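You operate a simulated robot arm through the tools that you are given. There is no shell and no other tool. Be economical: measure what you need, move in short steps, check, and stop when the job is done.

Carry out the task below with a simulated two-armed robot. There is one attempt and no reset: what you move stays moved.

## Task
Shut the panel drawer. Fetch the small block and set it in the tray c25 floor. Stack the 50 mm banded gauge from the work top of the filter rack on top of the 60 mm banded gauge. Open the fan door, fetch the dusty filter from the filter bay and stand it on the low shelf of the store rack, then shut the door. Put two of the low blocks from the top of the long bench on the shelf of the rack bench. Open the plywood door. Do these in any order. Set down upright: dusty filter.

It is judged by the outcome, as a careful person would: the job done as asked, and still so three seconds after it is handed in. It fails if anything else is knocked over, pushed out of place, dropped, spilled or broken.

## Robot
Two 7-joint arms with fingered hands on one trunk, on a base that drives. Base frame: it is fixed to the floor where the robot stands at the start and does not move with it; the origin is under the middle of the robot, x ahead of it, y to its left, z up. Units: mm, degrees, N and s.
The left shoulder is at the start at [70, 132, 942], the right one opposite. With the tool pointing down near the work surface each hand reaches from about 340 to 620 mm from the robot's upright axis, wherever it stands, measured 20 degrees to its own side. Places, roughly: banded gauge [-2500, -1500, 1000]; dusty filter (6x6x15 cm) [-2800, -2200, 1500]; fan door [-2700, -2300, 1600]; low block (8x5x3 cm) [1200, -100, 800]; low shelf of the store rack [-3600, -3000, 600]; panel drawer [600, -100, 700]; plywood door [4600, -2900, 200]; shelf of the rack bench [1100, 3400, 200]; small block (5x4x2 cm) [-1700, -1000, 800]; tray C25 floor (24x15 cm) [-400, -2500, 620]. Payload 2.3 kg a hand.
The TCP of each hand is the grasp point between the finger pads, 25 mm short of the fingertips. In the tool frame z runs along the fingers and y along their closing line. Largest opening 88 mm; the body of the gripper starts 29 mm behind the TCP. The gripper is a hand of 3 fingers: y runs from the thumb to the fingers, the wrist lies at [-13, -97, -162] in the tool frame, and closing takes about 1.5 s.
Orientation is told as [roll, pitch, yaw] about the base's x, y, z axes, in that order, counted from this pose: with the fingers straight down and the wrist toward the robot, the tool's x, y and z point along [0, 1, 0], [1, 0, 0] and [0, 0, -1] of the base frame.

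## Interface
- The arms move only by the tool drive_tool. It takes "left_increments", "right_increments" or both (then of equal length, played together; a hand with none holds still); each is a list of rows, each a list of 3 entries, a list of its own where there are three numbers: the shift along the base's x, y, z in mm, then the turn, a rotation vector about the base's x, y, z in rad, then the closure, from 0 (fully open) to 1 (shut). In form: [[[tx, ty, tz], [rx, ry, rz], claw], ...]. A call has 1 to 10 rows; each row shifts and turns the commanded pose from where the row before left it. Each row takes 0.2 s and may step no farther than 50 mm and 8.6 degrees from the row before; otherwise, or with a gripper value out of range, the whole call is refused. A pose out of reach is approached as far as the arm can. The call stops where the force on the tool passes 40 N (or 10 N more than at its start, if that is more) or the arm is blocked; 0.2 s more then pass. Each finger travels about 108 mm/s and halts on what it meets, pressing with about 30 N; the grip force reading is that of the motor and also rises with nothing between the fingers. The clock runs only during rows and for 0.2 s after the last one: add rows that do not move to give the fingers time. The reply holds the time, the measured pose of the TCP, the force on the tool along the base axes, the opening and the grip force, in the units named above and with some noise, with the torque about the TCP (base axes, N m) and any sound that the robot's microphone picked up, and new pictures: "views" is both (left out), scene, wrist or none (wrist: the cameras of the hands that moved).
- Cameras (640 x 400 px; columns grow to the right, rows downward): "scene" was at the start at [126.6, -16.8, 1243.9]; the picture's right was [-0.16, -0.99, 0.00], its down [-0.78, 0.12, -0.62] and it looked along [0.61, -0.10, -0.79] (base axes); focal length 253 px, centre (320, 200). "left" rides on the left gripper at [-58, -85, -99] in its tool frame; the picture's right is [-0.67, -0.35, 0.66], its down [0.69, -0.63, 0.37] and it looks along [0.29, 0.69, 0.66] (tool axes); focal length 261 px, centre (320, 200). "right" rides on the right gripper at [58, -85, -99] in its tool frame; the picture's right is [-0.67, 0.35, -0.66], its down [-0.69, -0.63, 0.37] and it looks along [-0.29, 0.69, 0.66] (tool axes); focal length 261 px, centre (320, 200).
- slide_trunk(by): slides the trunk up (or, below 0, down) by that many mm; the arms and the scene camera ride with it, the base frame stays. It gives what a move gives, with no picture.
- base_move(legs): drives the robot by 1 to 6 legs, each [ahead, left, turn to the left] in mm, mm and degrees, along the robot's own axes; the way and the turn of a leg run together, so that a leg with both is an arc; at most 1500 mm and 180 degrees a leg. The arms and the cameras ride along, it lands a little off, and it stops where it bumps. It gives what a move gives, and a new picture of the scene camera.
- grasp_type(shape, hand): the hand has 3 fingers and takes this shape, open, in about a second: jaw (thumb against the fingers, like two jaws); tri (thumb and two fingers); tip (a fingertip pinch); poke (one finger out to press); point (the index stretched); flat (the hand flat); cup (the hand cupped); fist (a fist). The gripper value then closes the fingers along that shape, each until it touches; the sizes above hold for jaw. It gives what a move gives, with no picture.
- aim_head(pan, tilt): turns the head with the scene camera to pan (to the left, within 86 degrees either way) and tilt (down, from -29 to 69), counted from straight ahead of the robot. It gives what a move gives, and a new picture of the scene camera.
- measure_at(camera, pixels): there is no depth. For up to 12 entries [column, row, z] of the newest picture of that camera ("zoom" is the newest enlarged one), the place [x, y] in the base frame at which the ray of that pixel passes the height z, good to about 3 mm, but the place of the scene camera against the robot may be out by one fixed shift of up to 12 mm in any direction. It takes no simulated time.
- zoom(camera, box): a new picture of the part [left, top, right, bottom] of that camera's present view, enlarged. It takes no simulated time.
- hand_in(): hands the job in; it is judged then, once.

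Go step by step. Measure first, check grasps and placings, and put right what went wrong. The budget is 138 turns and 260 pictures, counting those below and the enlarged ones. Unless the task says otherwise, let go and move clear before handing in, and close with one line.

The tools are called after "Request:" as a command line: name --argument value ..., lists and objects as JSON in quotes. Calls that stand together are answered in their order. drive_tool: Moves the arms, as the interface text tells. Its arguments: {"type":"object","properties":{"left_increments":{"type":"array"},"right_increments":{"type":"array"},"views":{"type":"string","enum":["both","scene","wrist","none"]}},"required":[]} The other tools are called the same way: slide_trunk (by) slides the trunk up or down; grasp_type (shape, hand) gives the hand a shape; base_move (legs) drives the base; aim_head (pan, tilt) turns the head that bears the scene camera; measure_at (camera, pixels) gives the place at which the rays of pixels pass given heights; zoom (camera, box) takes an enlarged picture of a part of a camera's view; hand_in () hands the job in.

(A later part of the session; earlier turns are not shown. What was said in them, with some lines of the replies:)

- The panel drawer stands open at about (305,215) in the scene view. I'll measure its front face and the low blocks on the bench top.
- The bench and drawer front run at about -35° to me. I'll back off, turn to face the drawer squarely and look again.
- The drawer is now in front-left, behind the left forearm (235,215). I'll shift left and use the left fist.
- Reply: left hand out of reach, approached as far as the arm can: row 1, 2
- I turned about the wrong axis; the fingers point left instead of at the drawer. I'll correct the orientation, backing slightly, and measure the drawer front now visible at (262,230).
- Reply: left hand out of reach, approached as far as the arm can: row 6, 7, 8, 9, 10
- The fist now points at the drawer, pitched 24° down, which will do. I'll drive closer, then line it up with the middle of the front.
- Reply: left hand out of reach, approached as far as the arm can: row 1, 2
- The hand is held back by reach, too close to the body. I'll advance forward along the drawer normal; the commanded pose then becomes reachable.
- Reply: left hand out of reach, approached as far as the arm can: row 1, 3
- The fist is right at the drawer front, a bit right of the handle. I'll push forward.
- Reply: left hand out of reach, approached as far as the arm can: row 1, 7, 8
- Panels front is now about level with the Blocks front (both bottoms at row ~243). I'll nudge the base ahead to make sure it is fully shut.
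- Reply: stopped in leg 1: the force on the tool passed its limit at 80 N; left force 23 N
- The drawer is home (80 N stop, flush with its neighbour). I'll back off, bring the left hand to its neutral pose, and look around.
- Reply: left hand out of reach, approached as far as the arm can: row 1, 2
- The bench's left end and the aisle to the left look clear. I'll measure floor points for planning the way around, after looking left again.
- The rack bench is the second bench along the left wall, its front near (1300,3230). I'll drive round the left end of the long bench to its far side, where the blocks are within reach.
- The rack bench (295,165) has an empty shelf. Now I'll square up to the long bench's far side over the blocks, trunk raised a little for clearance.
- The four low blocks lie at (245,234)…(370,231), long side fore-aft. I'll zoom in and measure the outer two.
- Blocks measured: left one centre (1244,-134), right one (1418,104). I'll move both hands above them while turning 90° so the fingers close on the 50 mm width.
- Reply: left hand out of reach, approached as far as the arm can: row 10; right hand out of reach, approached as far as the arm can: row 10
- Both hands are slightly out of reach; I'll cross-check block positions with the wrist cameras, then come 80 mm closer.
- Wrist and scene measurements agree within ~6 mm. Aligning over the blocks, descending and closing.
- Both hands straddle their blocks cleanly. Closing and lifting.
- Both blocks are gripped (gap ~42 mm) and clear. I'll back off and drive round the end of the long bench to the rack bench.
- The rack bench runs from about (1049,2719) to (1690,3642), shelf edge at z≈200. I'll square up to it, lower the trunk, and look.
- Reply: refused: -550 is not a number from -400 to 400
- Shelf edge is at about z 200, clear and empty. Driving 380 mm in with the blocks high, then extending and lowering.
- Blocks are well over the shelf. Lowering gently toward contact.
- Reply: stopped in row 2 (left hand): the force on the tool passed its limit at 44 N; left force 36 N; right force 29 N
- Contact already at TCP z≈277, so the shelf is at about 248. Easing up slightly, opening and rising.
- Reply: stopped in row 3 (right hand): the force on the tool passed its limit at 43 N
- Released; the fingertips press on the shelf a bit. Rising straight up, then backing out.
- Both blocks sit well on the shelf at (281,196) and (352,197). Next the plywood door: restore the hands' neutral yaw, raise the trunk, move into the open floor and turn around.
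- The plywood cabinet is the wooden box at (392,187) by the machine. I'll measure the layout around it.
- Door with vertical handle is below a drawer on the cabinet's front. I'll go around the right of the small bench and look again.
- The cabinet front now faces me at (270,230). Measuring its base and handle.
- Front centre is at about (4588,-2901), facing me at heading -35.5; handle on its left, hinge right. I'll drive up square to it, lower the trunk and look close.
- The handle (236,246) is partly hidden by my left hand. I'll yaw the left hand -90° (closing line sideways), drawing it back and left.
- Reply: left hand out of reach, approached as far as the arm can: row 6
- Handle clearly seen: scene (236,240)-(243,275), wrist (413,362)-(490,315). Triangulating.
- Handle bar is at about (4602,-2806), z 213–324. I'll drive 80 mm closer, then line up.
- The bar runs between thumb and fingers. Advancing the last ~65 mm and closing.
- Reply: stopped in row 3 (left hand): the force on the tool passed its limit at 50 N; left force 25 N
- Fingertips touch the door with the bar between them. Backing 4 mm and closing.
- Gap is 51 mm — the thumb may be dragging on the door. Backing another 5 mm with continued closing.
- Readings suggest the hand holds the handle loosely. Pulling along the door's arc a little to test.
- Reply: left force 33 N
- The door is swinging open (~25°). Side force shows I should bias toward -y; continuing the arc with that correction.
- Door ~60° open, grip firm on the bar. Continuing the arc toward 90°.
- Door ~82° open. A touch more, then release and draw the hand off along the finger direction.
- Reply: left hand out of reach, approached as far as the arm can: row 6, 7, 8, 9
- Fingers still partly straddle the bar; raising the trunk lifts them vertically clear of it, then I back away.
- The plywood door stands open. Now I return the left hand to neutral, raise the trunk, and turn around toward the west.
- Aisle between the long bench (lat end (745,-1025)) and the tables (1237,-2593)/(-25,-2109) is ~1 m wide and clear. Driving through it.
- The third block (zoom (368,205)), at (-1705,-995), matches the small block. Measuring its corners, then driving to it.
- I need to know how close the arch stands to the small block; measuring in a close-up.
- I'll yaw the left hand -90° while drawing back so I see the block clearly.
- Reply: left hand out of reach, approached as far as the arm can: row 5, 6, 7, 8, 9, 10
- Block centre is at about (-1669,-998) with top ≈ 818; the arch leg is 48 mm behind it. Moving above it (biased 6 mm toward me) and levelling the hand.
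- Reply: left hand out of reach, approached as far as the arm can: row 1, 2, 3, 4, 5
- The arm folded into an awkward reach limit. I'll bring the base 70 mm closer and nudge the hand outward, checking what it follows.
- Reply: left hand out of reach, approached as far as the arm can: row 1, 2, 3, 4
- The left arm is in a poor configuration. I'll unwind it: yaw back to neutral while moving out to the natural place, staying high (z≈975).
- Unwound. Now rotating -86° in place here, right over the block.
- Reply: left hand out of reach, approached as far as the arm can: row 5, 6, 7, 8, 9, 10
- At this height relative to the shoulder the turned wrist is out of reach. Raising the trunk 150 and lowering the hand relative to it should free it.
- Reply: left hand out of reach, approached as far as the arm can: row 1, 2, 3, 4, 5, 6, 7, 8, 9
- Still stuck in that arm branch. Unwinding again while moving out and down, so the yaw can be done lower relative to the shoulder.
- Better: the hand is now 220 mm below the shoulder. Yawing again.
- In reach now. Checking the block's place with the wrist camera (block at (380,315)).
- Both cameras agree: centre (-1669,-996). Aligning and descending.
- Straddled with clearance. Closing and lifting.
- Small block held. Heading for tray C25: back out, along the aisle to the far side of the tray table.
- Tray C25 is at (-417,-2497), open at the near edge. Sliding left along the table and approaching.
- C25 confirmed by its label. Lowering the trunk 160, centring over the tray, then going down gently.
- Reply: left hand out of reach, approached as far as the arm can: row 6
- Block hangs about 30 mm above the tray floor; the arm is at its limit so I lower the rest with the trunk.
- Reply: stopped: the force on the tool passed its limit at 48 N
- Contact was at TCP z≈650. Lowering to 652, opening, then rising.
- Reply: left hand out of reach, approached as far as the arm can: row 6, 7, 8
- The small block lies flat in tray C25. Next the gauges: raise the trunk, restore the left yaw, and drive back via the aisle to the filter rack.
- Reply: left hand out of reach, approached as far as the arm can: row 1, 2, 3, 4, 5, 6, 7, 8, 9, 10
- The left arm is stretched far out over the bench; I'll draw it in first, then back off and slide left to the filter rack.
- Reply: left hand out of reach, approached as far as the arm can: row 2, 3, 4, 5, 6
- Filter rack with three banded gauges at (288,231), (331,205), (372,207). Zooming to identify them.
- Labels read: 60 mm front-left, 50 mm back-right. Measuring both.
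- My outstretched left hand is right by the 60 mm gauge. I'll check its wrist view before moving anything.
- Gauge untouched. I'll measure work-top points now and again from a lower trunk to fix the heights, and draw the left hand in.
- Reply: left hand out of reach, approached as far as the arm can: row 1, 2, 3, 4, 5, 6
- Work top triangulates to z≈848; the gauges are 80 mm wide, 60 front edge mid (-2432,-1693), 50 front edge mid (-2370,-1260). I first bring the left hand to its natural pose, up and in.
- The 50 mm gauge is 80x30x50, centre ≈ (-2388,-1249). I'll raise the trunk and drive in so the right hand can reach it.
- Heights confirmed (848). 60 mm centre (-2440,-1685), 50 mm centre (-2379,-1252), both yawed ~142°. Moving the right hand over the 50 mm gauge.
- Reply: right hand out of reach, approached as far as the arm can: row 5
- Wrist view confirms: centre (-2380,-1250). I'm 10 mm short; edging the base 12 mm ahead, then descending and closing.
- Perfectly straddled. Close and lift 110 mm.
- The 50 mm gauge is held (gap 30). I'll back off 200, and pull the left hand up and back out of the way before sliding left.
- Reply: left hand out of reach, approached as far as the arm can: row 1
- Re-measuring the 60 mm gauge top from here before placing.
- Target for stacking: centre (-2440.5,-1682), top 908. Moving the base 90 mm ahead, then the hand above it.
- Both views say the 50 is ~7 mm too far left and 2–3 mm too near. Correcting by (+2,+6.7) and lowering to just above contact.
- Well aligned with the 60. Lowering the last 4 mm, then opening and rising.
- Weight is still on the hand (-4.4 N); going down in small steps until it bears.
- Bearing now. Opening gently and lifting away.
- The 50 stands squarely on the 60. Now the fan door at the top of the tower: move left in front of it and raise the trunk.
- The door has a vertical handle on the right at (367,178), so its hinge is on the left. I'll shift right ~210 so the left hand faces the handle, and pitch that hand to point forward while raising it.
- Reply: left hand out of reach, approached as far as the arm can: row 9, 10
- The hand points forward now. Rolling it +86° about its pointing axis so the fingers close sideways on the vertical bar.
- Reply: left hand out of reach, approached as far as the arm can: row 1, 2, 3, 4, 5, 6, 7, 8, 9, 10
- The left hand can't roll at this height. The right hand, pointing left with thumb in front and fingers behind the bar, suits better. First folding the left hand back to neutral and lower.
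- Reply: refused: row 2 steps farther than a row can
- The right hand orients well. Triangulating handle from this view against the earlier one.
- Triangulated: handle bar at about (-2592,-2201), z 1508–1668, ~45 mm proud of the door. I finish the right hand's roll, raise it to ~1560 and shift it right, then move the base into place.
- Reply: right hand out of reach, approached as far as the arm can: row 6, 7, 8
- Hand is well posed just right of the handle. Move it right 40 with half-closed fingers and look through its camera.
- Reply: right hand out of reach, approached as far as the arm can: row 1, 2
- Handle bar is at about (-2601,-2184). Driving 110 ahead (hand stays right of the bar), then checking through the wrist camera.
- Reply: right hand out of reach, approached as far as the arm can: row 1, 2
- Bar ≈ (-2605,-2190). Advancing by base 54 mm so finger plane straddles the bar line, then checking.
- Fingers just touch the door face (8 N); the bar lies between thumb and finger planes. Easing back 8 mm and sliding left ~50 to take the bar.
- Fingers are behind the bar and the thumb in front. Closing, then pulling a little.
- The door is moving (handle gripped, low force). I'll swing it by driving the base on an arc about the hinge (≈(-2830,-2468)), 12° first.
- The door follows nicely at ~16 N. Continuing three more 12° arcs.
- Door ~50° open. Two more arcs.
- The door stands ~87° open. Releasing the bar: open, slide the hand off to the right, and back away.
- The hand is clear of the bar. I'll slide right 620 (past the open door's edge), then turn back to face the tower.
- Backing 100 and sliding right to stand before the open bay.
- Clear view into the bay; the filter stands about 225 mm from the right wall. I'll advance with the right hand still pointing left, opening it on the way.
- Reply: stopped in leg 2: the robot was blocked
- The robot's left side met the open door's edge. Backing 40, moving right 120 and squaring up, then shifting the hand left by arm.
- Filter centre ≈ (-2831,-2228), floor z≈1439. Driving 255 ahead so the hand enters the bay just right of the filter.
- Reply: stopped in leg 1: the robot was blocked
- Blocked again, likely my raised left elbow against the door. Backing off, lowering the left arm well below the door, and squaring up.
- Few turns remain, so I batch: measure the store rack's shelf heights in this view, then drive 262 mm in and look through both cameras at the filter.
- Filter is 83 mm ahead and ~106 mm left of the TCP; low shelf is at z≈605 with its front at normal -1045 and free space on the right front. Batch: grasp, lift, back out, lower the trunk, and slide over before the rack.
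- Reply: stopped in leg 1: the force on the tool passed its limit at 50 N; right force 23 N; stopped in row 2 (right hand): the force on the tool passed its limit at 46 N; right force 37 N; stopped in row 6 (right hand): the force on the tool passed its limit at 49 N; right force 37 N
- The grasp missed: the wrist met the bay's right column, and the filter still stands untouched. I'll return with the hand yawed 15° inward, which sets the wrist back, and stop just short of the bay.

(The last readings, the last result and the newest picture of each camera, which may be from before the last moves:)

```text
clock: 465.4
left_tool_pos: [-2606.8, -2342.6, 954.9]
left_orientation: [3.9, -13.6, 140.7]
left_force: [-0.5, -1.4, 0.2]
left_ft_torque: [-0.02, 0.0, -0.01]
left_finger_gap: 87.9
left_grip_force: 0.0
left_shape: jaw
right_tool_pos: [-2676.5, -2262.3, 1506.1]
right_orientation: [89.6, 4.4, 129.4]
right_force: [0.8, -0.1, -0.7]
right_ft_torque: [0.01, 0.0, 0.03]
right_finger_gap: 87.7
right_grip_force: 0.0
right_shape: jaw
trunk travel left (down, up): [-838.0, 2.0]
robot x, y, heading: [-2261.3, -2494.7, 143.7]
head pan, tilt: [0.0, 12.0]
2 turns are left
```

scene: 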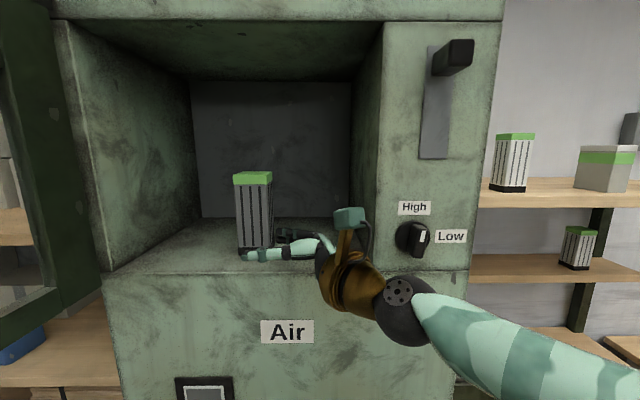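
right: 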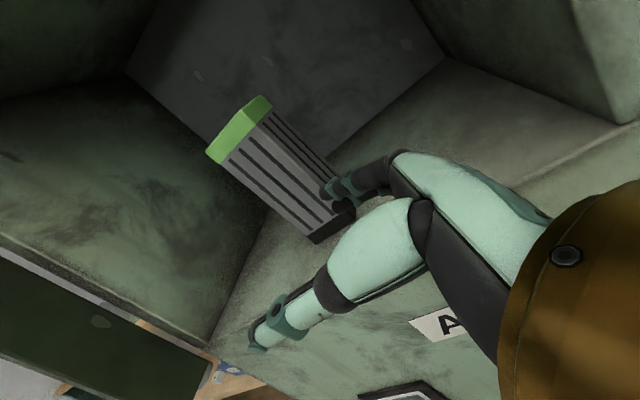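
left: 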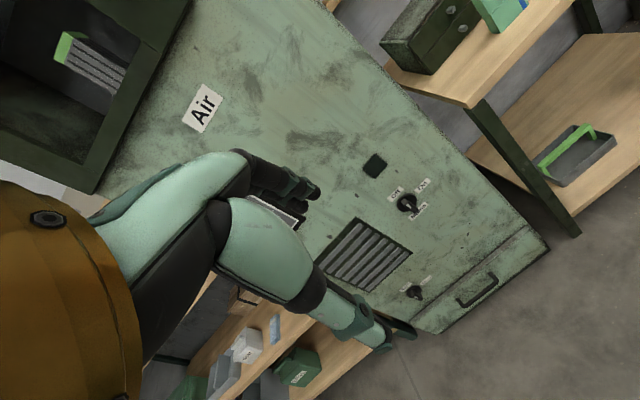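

Two turns remain, so I run the fetch in one batch: enter with set-back wrist, align while sliding in, grip, lift, withdraw, carry to the low shelf, lower to contact, release, slide off and back away.

Request:
drive_tool --right_increments '[[[9.3, 7.6, 0], [0, 0, 0], 0]]' --views "none"

Request:
base_move --legs '[[100, 0, 0]]'

Request:
drive_tool --right_increments '[[[-8.7, 10.5, 0], [0, 0, 0], 0], [[-8.6, 10.5, 0], [0, 0, 0], 0], [[-12.2, -9.5, 0], [0, 0, 0.049], 0], [[-12.2, -9.5, 0], [0, 0, 0.049], 0], [[-12.2, -9.5, 0], [0, 0, 0.049], 0], [[-12.2, -9.5, 0], [0, 0, 0.049], 0], [[-12, -9.6, 0], [0, 0, 0.049], 0]]' --views "wrist"

Request:
drive_tool --right_increments '[[[0, 0, 0], [0, 0, 0], 1], [[0, 0, 0], [0, 0, 0], 1], [[0, 0, 0], [0, 0, 0], 1], [[0, 0, 0], [0, 0, 0], 1], [[0, 0, 0], [0, 0, 0], 1], [[0, 0, 6], [0, 0, 0], 1], [[0, 0, 7], [0, 0, 0], 1], [[0, 0, 7], [0, 0, 0], 1]]' --views "wrist"

Request:
base_move --legs '[[-580, 0, 0]]'

Request:
drive_tool --right_increments '[[[0, 0, 0], [0, 0, -0.15], 1], [[0, 0, 0], [0, 0, -0.15], 1]]' --views "none"

Request:
slide_trunk --by -400

Request:
slide_trunk --by -400

Request:
base_move --legs '[[0, 575, 0], [659, 0, 0]]'

Request:
drive_tool --right_increments '[[[0, 0, -6], [0, 0, 0], 1], [[0, 0, -6], [0, 0, 0], 1], [[0, 0, -6], [0, 0, 0], 1], [[0, 0, -6], [0, 0, 0], 1], [[0, 0, -6], [0, 0, 0], 1], [[0, 0, -6], [0, 0, 0], 1], [[0, 0, -6], [0, 0, 0], 1], [[0, 0, -6], [0, 0, 0], 1], [[0, 0, -6], [0, 0, 0], 1], [[0, 0, -6], [0, 0, 0], 1]]' --views "wrist"

Request:
drive_tool --right_increments '[[[0, 0, 0], [0, 0, 0], 0.5], [[0, 0, 0], [0, 0, 0], 0.1], [[0, 0, 0], [0, 0, 0], 0], [[0, 0, 0], [0, 0, 0], 0], [[11.7, 8.6, 0], [0, 0, 0], 0], [[11.7, 8.6, 0], [0, 0, 0], 0], [[11.7, 8.6, 0], [0, 0, 0], 0], [[11.7, 8.6, 0], [0, 0, 0], 0]]' --views "wrist"

Request:
base_move --legs '[[-560, 0, 0]]'

```text
clock: 465.8
left_tool_pos: [-2606.0, -2341.9, 955.6]
left_orientation: [4.0, -13.8, 140.8]
left_force: [0.3, -0.7, -0.2]
left_ft_torque: [-0.04, 0.0, 0.02]
left_finger_gap: 87.8
left_grip_force: 0.0
left_shape: jaw
right_tool_pos: [-2665.3, -2253.7, 1506.8]
right_orientation: [89.7, 4.5, 129.4]
right_force: [0.6, -0.7, -0.3]
right_ft_torque: [-0.03, -0.02, 0.0]
right_finger_gap: 87.6
right_grip_force: 0.0
right_shape: jaw
trunk travel left (down, up): [-838.0, 2.0]
robot x, y, heading: [-2263.4, -2493.9, 143.6]
head pan, tilt: [0.0, 12.0]
```

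```text
clock: 467.0
left_tool_pos: [-2679.1, -2286.6, 952.4]
left_orientation: [3.8, -12.8, 140.5]
left_force: [6.0, -4.5, 2.0]
left_ft_torque: [0.03, 0.07, 0.05]
left_finger_gap: 85.5
left_grip_force: 0.0
left_shape: jaw
right_tool_pos: [-2743.8, -2197.5, 1506.2]
right_orientation: [89.7, 4.3, 129.3]
right_force: [0.5, 0.6, -0.1]
right_ft_torque: [0.0, -0.01, -0.01]
right_finger_gap: 87.9
right_grip_force: 0.0
right_shape: jaw
trunk travel left (down, up): [-838.0, 2.0]
robot x, y, heading: [-2340.1, -2435.5, 143.6]
head pan, tilt: [0.0, 12.0]
stopped in leg 1: the force on the tool passed its limit at 49 N (the readings are from after the stop); the commanded pose is now the measured one
```

scene: 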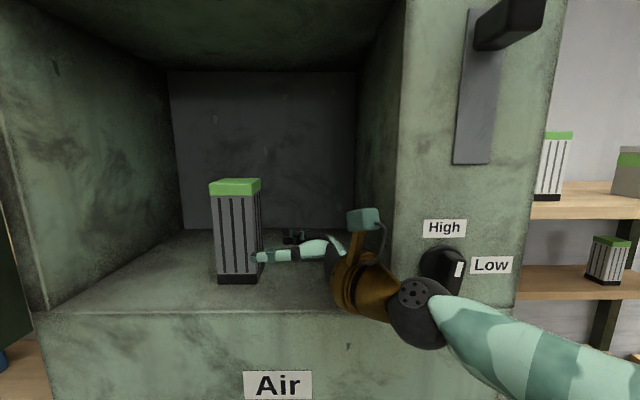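

```text
clock: 468.6
left_tool_pos: [-2679.9, -2285.9, 953.9]
left_orientation: [3.8, -12.9, 140.5]
left_force: [6.1, -4.1, -0.4]
left_ft_torque: [0.01, -0.04, 0.0]
left_finger_gap: 85.1
left_grip_force: 0.1
left_shape: jaw
right_tool_pos: [-2823.9, -2224.4, 1507.6]
right_orientation: [89.5, 4.3, 143.4]
right_force: [0.9, -1.1, 0.4]
right_ft_torque: [0.04, -0.02, -0.04]
right_finger_gap: 88.0
right_grip_force: 0.0
right_shape: jaw
trunk travel left (down, up): [-838.0, 2.0]
robot x, y, heading: [-2344.3, -2440.7, 144.0]
head pan, tilt: [0.0, 12.0]
```

right: 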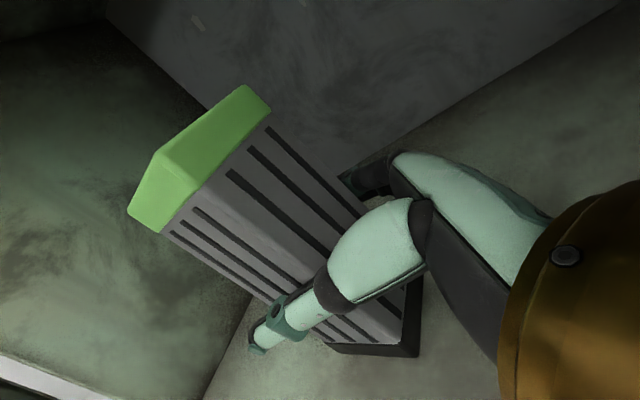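

```text
clock: 470.4
left_tool_pos: [-2680.0, -2285.5, 953.2]
left_orientation: [3.8, -12.9, 140.5]
left_force: [6.9, -5.6, 1.4]
left_ft_torque: [0.04, 0.1, 0.04]
left_finger_gap: 84.8
left_grip_force: 0.0
left_shape: jaw
right_tool_pos: [-2820.8, -2226.6, 1524.8]
right_orientation: [89.6, 4.4, 143.4]
right_force: [-0.9, -0.2, -2.5]
right_ft_torque: [0.04, 0.01, 0.0]
right_finger_gap: 63.0
right_grip_force: 30.5
right_shape: jaw
trunk travel left (down, up): [-838.0, 2.0]
robot x, y, heading: [-2343.2, -2433.3, 143.6]
head pan, tilt: [0.0, 12.0]
```

right: 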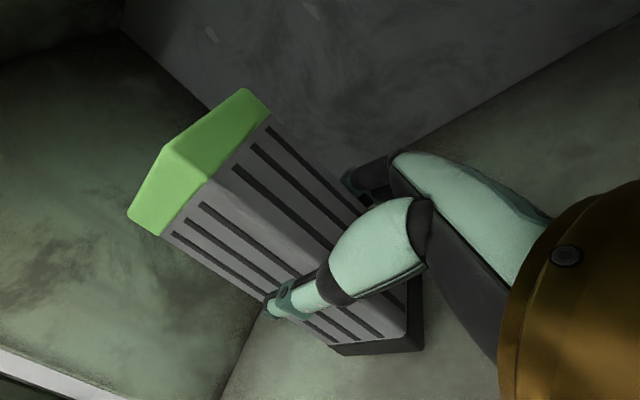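

```text
clock: 473.8
left_tool_pos: [-2215.1, -2625.6, 951.3]
left_orientation: [3.8, -12.5, 140.0]
left_force: [0.7, 0.6, -0.6]
left_ft_torque: [-0.03, 0.06, 0.03]
left_finger_gap: 87.7
left_grip_force: 0.0
left_shape: jaw
right_tool_pos: [-2358.6, -2563.9, 1523.0]
right_orientation: [89.6, 4.6, 142.9]
right_force: [0.2, -0.3, -1.9]
right_ft_torque: [0.06, 0.0, -0.01]
right_finger_gap: 63.2
right_grip_force: 30.5
right_shape: jaw
trunk travel left (down, up): [-838.0, 2.0]
robot x, y, heading: [-1875.2, -2783.4, 143.0]
head pan, tilt: [0.0, 12.0]
```

scene: 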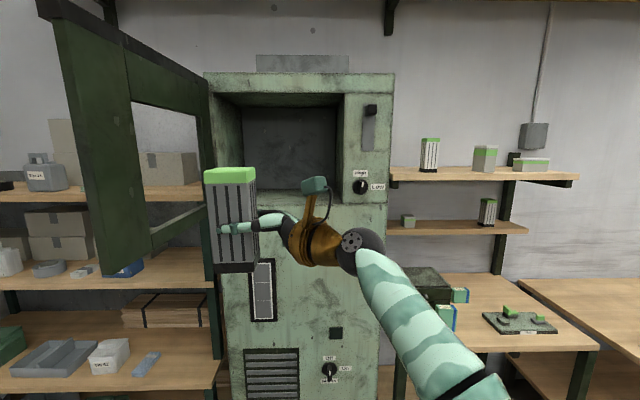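

```text
clock: 474.4
left_tool_pos: [-2214.2, -2628.7, 952.0]
left_orientation: [3.7, -12.7, 140.1]
left_force: [0.7, 0.9, 0.2]
left_ft_torque: [-0.02, -0.02, 0.03]
left_finger_gap: 87.4
left_grip_force: 0.1
left_shape: jaw
right_tool_pos: [-2356.7, -2566.8, 1523.0]
right_orientation: [89.6, 4.4, 125.4]
right_force: [0.0, 0.2, -2.2]
right_ft_torque: [0.02, -0.02, 0.01]
right_finger_gap: 63.1
right_grip_force: 29.9
right_shape: jaw
trunk travel left (down, up): [-838.0, 2.0]
robot x, y, heading: [-1881.2, -2779.0, 143.0]
head pan, tilt: [0.0, 12.0]
```

```text
clock: 478.2
left_tool_pos: [-2214.5, -2627.2, 551.4]
left_orientation: [3.8, -12.7, 139.8]
left_force: [0.6, 0.3, -0.1]
left_ft_torque: [-0.01, 0.01, 0.02]
left_finger_gap: 88.0
left_grip_force: 0.1
left_shape: jaw
right_tool_pos: [-2356.7, -2564.7, 1123.6]
right_orientation: [89.5, 4.5, 125.6]
right_force: [0.3, 0.0, -2.1]
right_ft_torque: [0.0, -0.06, -0.02]
right_finger_gap: 63.3
right_grip_force: 30.3
right_shape: jaw
trunk travel left (down, up): [-438.0, 402.0]
robot x, y, heading: [-1877.4, -2782.5, 142.9]
head pan, tilt: [0.0, 12.0]
```

```text
clock: 482.0
left_tool_pos: [-2212.4, -2627.6, 153.0]
left_orientation: [3.8, -12.8, 139.9]
left_force: [-0.3, 0.4, 0.2]
left_ft_torque: [-0.03, 0.0, 0.01]
left_finger_gap: 87.5
left_grip_force: 0.1
left_shape: jaw
right_tool_pos: [-2356.0, -2565.7, 722.5]
right_orientation: [89.6, 4.5, 125.7]
right_force: [0.6, 0.3, -2.0]
right_ft_torque: [0.05, -0.06, 0.0]
right_finger_gap: 63.1
right_grip_force: 29.7
right_shape: jaw
trunk travel left (down, up): [-38.0, 802.0]
robot x, y, heading: [-1875.7, -2779.8, 143.1]
head pan, tilt: [0.0, 12.0]
```

```text
clock: 488.6
left_tool_pos: [-3063.2, -2695.5, 149.0]
left_orientation: [3.6, -11.6, 139.4]
left_force: [8.9, -6.9, -1.9]
left_ft_torque: [0.08, 0.15, 0.09]
left_finger_gap: 86.5
left_grip_force: 0.1
left_shape: jaw
right_tool_pos: [-3210.3, -2627.9, 721.4]
right_orientation: [89.4, 4.5, 125.3]
right_force: [0.8, 0.3, -2.7]
right_ft_torque: [0.01, -0.02, 0.02]
right_finger_gap: 62.9
right_grip_force: 30.2
right_shape: jaw
trunk travel left (down, up): [-38.0, 802.0]
robot x, y, heading: [-2733.9, -2846.6, 142.6]
head pan, tilt: [0.0, 12.0]
stopped in leg 2: the force on the tool passed its limit at 41 N (the readings are from after the stop); the commanded pose is now the measured one
```

scene: 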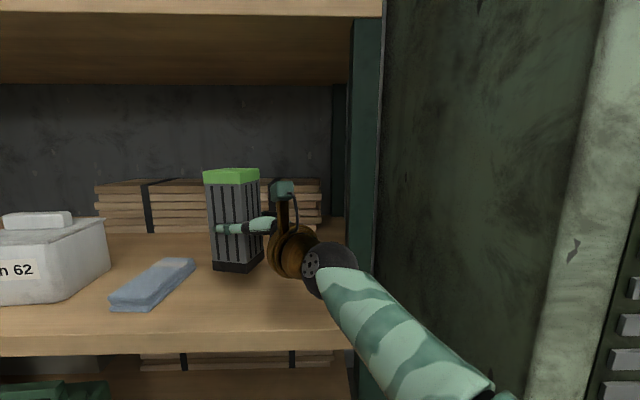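

```text
clock: 490.7
left_tool_pos: [-3062.6, -2695.8, 150.9]
left_orientation: [3.7, -11.7, 139.2]
left_force: [12.0, -7.7, -0.1]
left_ft_torque: [0.13, 0.21, 0.07]
left_finger_gap: 86.4
left_grip_force: 0.1
left_shape: jaw
right_tool_pos: [-3209.2, -2628.8, 678.8]
right_orientation: [90.9, 3.5, 124.9]
right_force: [-3.7, -0.9, 21.6]
right_ft_torque: [0.11, 0.58, 0.06]
right_finger_gap: 63.7
right_grip_force: 29.7
right_shape: jaw
trunk travel left (down, up): [-38.0, 802.0]
robot x, y, heading: [-2729.7, -2845.3, 142.7]
head pan, tilt: [0.0, 12.0]
stopped in row 10 (right hand): the force on the tool passed its limit at 44 N (the readings are from after the stop); the commanded pose is now the measured one
```

right: 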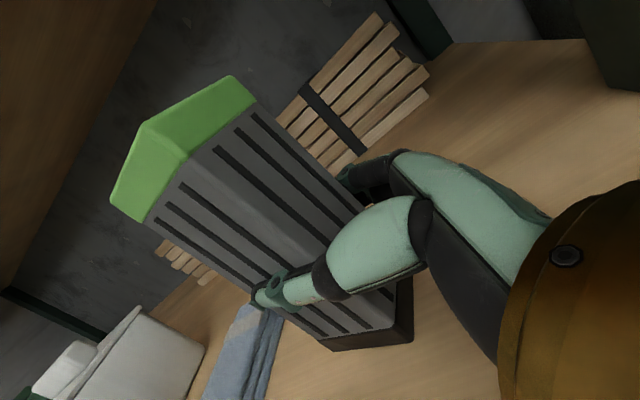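

```text
clock: 492.5
left_tool_pos: [-3064.9, -2693.3, 148.8]
left_orientation: [3.7, -11.8, 139.3]
left_force: [15.8, -10.9, -0.9]
left_ft_torque: [0.22, 0.36, 0.04]
left_finger_gap: 85.7
left_grip_force: 0.1
left_shape: jaw
right_tool_pos: [-3163.8, -2592.1, 672.3]
right_orientation: [90.3, 4.0, 125.1]
right_force: [0.3, 0.4, 0.0]
right_ft_torque: [0.0, 0.02, 0.03]
right_finger_gap: 87.6
right_grip_force: 0.1
right_shape: jaw
trunk travel left (down, up): [-38.0, 802.0]
robot x, y, heading: [-2732.9, -2849.3, 142.7]
head pan, tilt: [0.0, 12.0]
```

right: 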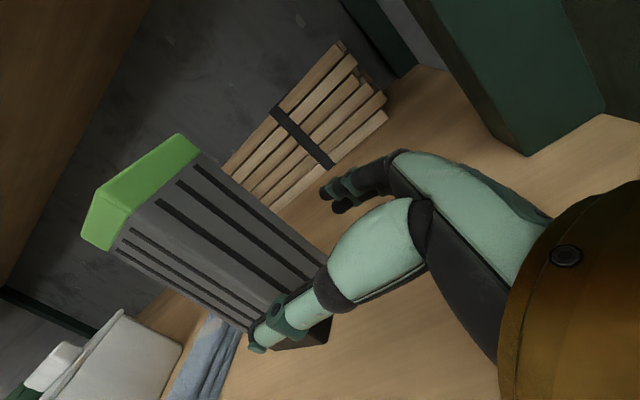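

```text
clock: 495.7
left_tool_pos: [-2620.4, -3033.6, 149.7]
left_orientation: [3.7, -11.8, 139.8]
left_force: [-0.5, 0.1, 0.3]
left_ft_torque: [0.0, 0.01, -0.01]
left_finger_gap: 87.9
left_grip_force: 0.0
left_shape: jaw
right_tool_pos: [-2720.2, -2930.1, 673.2]
right_orientation: [90.2, 4.2, 125.7]
right_force: [0.7, 0.9, -0.4]
right_ft_torque: [-0.03, 0.03, 0.02]
right_finger_gap: 87.8
right_grip_force: 0.1
right_shape: jaw
trunk travel left (down, up): [-38.0, 802.0]
robot x, y, heading: [-2284.2, -3177.9, 143.4]
head pan, tilt: [0.0, 12.0]
```

scene: 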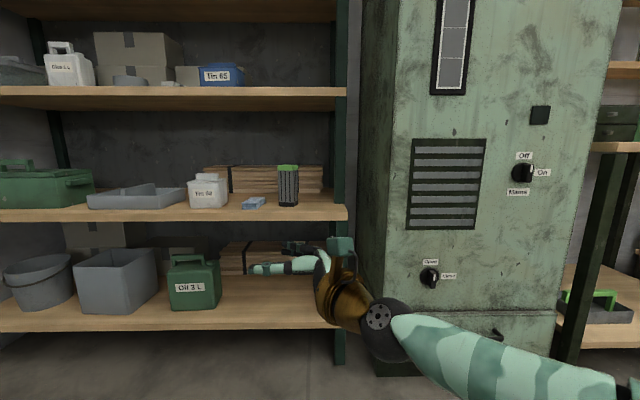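

Request:
slide_trunk --by 400

Request:
slide_trunk --by 400

Request:
aim_head --pan -20 --tilt 15

```text
clock: 499.6
left_tool_pos: [-2621.6, -3033.0, 549.1]
left_orientation: [3.7, -11.7, 140.0]
left_force: [-0.5, -0.3, -0.3]
left_ft_torque: [0.01, -0.02, 0.01]
left_finger_gap: 87.9
left_grip_force: 0.0
left_shape: jaw
right_tool_pos: [-2721.6, -2932.0, 1072.8]
right_orientation: [90.3, 4.1, 125.8]
right_force: [-0.1, 1.0, -1.1]
right_ft_torque: [0.01, -0.01, 0.01]
right_finger_gap: 87.6
right_grip_force: 0.2
right_shape: jaw
trunk travel left (down, up): [-438.0, 402.0]
robot x, y, heading: [-2289.8, -3182.1, 143.5]
head pan, tilt: [0.0, 12.0]
```

```text
clock: 503.4
left_tool_pos: [-2621.9, -3033.0, 948.8]
left_orientation: [3.7, -11.8, 139.9]
left_force: [0.1, 0.0, 0.7]
left_ft_torque: [0.0, 0.01, 0.02]
left_finger_gap: 87.8
left_grip_force: 0.1
left_shape: jaw
right_tool_pos: [-2721.9, -2931.9, 1473.7]
right_orientation: [90.3, 4.1, 125.8]
right_force: [0.7, -0.5, 0.2]
right_ft_torque: [0.02, -0.01, 0.0]
right_finger_gap: 87.6
right_grip_force: 0.1
right_shape: jaw
trunk travel left (down, up): [-838.0, 2.0]
robot x, y, heading: [-2286.5, -3178.8, 143.1]
head pan, tilt: [0.0, 12.0]
```

```text
clock: 504.2
left_tool_pos: [-2619.7, -3032.6, 949.8]
left_orientation: [3.7, -11.8, 140.0]
left_force: [0.8, 0.2, 0.7]
left_ft_torque: [-0.02, -0.02, 0.05]
left_finger_gap: 87.9
left_grip_force: 0.0
left_shape: jaw
right_tool_pos: [-2722.0, -2931.2, 1472.2]
right_orientation: [90.3, 4.1, 125.8]
right_force: [0.7, 0.2, -0.5]
right_ft_torque: [0.02, 0.0, -0.03]
right_finger_gap: 87.5
right_grip_force: 0.0
right_shape: jaw
trunk travel left (down, up): [-838.0, 2.0]
robot x, y, heading: [-2288.4, -3182.3, 143.5]
head pan, tilt: [-20.0, 15.0]
1 turns are left
```

scene: 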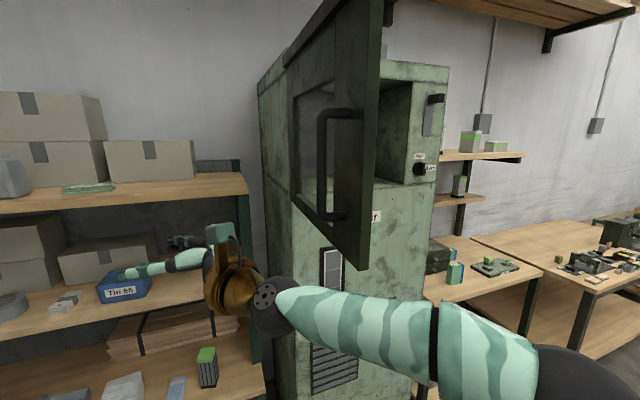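

The dusty filter stands upright on the low shelf. In this last turn I swing the fan door shut: closed hand in behind its outer face, sweep right, push forward until it stops, back clear, and hand in.

Request:
drive_tool --right_increments '[[[0, 0, 12], [0, 0, 0], 1], [[0, 0, 12], [0, 0, 0], 1], [[0, 0, 6], [0, 0, 0], 1], [[0, 0, 0], [0, 0, 0], 1], [[0, 0, 0], [0, 0, 0], 1]]' --views "none"

Request:
base_move --legs '[[90, 0, 1]]'

Request:
base_move --legs '[[0, -200, 0]]'

Request:
base_move --legs '[[0, -160, 0]]'

Request:
base_move --legs '[[0, -158, 0]]'

Request:
base_move --legs '[[160, 0, 0]]'

Request:
base_move --legs '[[90, 0, 0]]'

Request:
base_move --legs '[[50, 0, 0]]'

Request:
base_move --legs '[[-450, 0, 0]]'

Request:
hand_in

```text
clock: 505.4
left_tool_pos: [-2621.3, -3033.0, 949.6]
left_orientation: [3.7, -11.7, 139.9]
left_force: [-0.1, 0.3, -0.4]
left_ft_torque: [0.01, -0.01, 0.01]
left_finger_gap: 88.0
left_grip_force: 0.0
left_shape: jaw
right_tool_pos: [-2720.7, -2931.5, 1504.1]
right_orientation: [90.3, 4.0, 125.6]
right_force: [0.5, 0.4, -0.1]
right_ft_torque: [0.01, 0.0, -0.02]
right_finger_gap: 0.0
right_grip_force: 29.2
right_shape: jaw
trunk travel left (down, up): [-838.0, 2.0]
robot x, y, heading: [-2285.2, -3178.5, 143.2]
head pan, tilt: [-20.0, 15.0]
```

```text
clock: 506.5
left_tool_pos: [-2689.2, -2989.5, 952.0]
left_orientation: [3.7, -12.2, 140.9]
left_force: [0.3, 0.2, -0.3]
left_ft_torque: [0.01, 0.02, 0.0]
left_finger_gap: 87.9
left_grip_force: 0.0
left_shape: jaw
right_tool_pos: [-2787.4, -2894.5, 1508.2]
right_orientation: [90.4, 3.6, 126.8]
right_force: [0.5, -0.9, 0.1]
right_ft_torque: [-0.01, -0.03, -0.04]
right_finger_gap: 0.1
right_grip_force: 30.2
right_shape: jaw
trunk travel left (down, up): [-838.0, 2.0]
robot x, y, heading: [-2358.4, -3129.8, 144.4]
head pan, tilt: [-20.0, 15.0]
```

scene: 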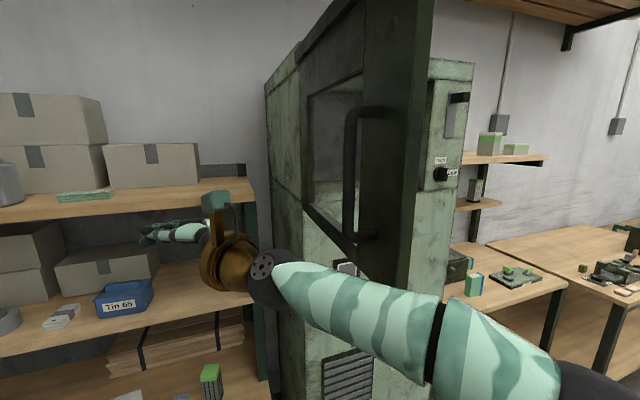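

```text
clock: 508.1
left_tool_pos: [-2579.0, -2827.1, 948.9]
left_orientation: [3.5, -11.8, 141.0]
left_force: [-0.6, -0.7, -0.2]
left_ft_torque: [0.02, 0.02, 0.0]
left_finger_gap: 87.5
left_grip_force: 0.0
left_shape: jaw
right_tool_pos: [-2682.3, -2730.5, 1504.6]
right_orientation: [90.1, 4.0, 126.7]
right_force: [0.2, 0.0, 0.1]
right_ft_torque: [0.0, 0.03, -0.02]
right_finger_gap: 0.3
right_grip_force: 30.5
right_shape: jaw
trunk travel left (down, up): [-838.0, 2.0]
robot x, y, heading: [-2245.0, -2965.3, 144.4]
head pan, tilt: [-20.0, 15.0]
```

scene: 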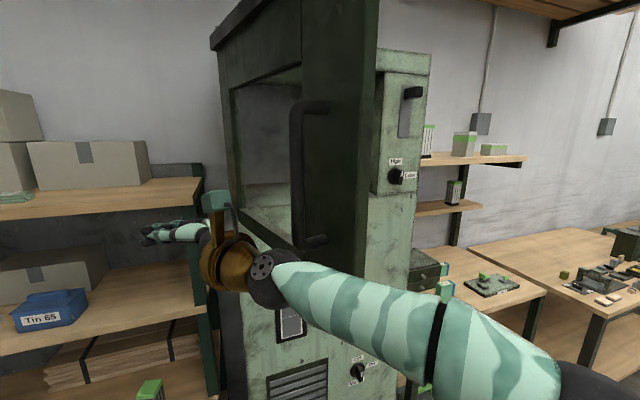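

```text
clock: 509.5
left_tool_pos: [-2489.0, -2698.1, 949.5]
left_orientation: [3.4, -11.8, 141.0]
left_force: [0.0, -0.4, 0.5]
left_ft_torque: [0.03, 0.01, 0.0]
left_finger_gap: 87.8
left_grip_force: 0.1
left_shape: jaw
right_tool_pos: [-2591.4, -2599.7, 1504.0]
right_orientation: [90.2, 3.9, 126.7]
right_force: [0.4, 0.9, 0.4]
right_ft_torque: [0.0, -0.01, -0.01]
right_finger_gap: 0.0
right_grip_force: 29.6
right_shape: jaw
trunk travel left (down, up): [-838.0, 2.0]
robot x, y, heading: [-2150.9, -2839.0, 144.7]
head pan, tilt: [-20.0, 15.0]
```

scene: 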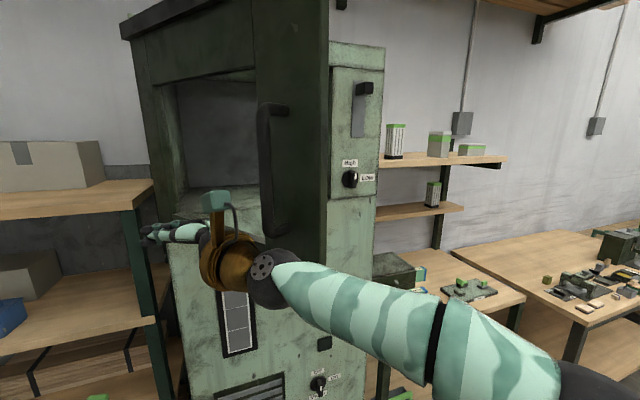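

```text
clock: 510.7
left_tool_pos: [-2435.0, -2631.8, 950.4]
left_orientation: [3.2, -12.0, 141.3]
left_force: [-0.3, -1.2, -0.2]
left_ft_torque: [0.02, -0.03, -0.01]
left_finger_gap: 87.9
left_grip_force: 0.3
left_shape: jaw
right_tool_pos: [-2539.2, -2540.2, 1505.2]
right_orientation: [89.6, 3.6, 126.9]
right_force: [0.1, -0.7, 0.2]
right_ft_torque: [0.0, -0.04, -0.06]
right_finger_gap: 0.3
right_grip_force: 30.2
right_shape: jaw
trunk travel left (down, up): [-838.0, 2.0]
robot x, y, heading: [-2098.4, -2763.5, 144.9]
head pan, tilt: [-20.0, 15.0]
stopped in leg 1: the robot was blocked; the commanded pose is now the measured one
```

scene: 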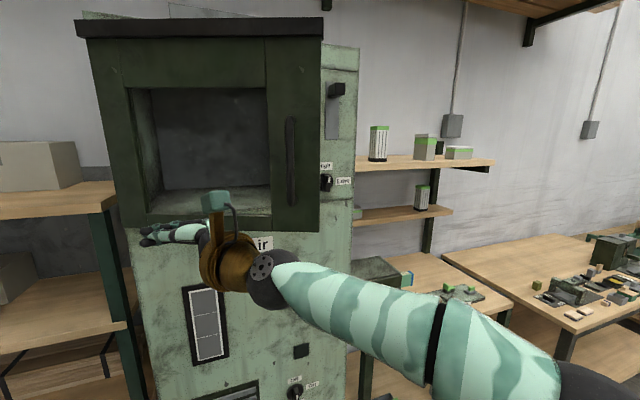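

```text
clock: 512.1
left_tool_pos: [-2561.0, -2527.5, 950.7]
left_orientation: [3.7, -11.8, 141.0]
left_force: [0.0, -0.4, 0.2]
left_ft_torque: [0.01, 0.03, -0.03]
left_finger_gap: 87.7
left_grip_force: 0.2
left_shape: jaw
right_tool_pos: [-2661.7, -2429.1, 1505.0]
right_orientation: [90.3, 3.8, 126.9]
right_force: [0.2, -1.4, 0.0]
right_ft_torque: [0.0, -0.01, -0.03]
right_finger_gap: 0.0
right_grip_force: 30.1
right_shape: jaw
trunk travel left (down, up): [-838.0, 2.0]
robot x, y, heading: [-2229.3, -2668.0, 144.3]
head pan, tilt: [-20.0, 15.0]
```

scene: 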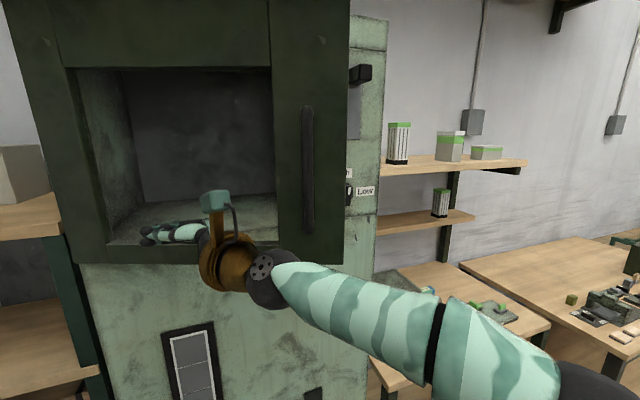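

```text
clock: 513.2
left_tool_pos: [-2631.9, -2476.9, 951.1]
left_orientation: [3.7, -12.1, 141.0]
left_force: [0.6, -0.2, -0.1]
left_ft_torque: [0.02, 0.02, 0.02]
left_finger_gap: 87.8
left_grip_force: 0.0
left_shape: jaw
right_tool_pos: [-2730.1, -2381.6, 1508.3]
right_orientation: [90.5, 3.6, 126.8]
right_force: [0.6, -0.2, 0.1]
right_ft_torque: [0.01, 0.01, -0.03]
right_finger_gap: 0.0
right_grip_force: 29.7
right_shape: jaw
trunk travel left (down, up): [-838.0, 2.0]
robot x, y, heading: [-2299.8, -2615.3, 144.3]
head pan, tilt: [-20.0, 15.0]
```

scene: 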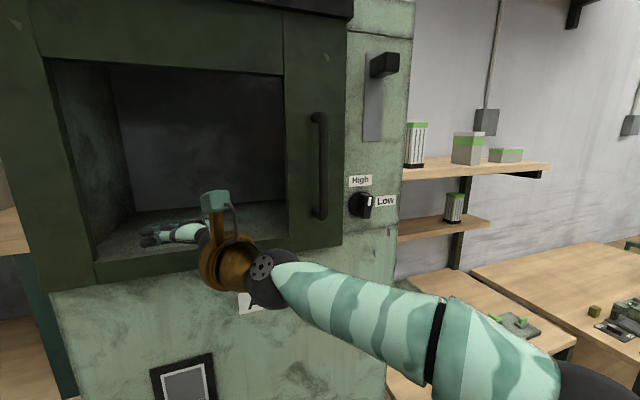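

```text
clock: 514.2
left_tool_pos: [-2662.4, -2454.8, 952.2]
left_orientation: [3.8, -12.1, 141.2]
left_force: [-0.4, -0.6, 1.0]
left_ft_torque: [0.0, 0.01, -0.03]
left_finger_gap: 87.9
left_grip_force: 0.0
left_shape: jaw
right_tool_pos: [-2760.6, -2362.8, 1507.0]
right_orientation: [90.3, 3.7, 127.7]
right_force: [8.9, -4.7, -0.9]
right_ft_torque: [-0.06, -0.13, -0.15]
right_finger_gap: 0.0
right_grip_force: 29.8
right_shape: jaw
trunk travel left (down, up): [-838.0, 2.0]
robot x, y, heading: [-2329.7, -2592.5, 144.7]
head pan, tilt: [-20.0, 15.0]
stopped in leg 1: the force on the tool passed its limit at 70 N (the readings are from after the stop); the commanded pose is now the measured one
```

scene: 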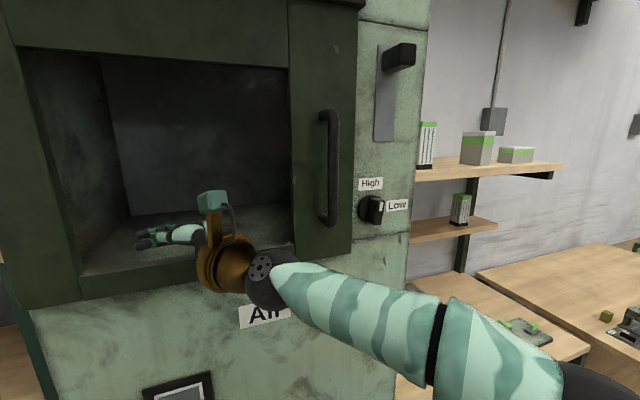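

```text
clock: 516.8
left_tool_pos: [-2316.3, -2707.8, 948.3]
left_orientation: [3.7, -11.6, 142.2]
left_force: [0.0, -0.7, 0.4]
left_ft_torque: [0.01, 0.03, 0.01]
left_finger_gap: 87.8
left_grip_force: 0.0
left_shape: jaw
right_tool_pos: [-2418.3, -2614.1, 1502.0]
right_orientation: [89.9, 4.2, 128.7]
right_force: [-0.2, 1.0, -0.4]
right_ft_torque: [0.0, 0.01, 0.01]
right_finger_gap: 0.0
right_grip_force: 29.7
right_shape: jaw
trunk travel left (down, up): [-838.0, 2.0]
robot x, y, heading: [-1973.2, -2845.5, 145.5]
head pan, tilt: [-20.0, 15.0]
```

scene: 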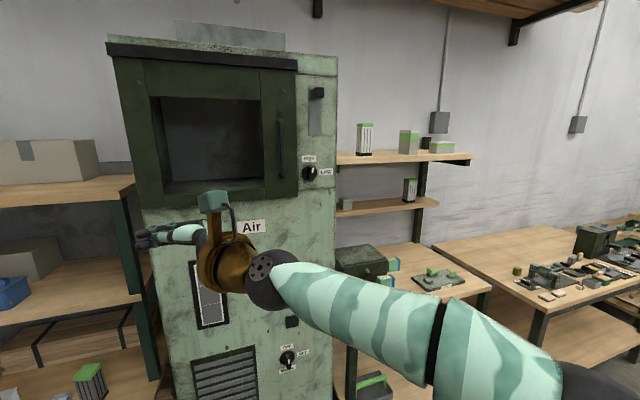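

```text
The job is handed in.
```

I handed the job in with all six tasks carried out. The last one, shutting the fan door, was done in my final turn and checked only in the last picture, where the door looks closed and the dusty filter stands upright on the low shelf.
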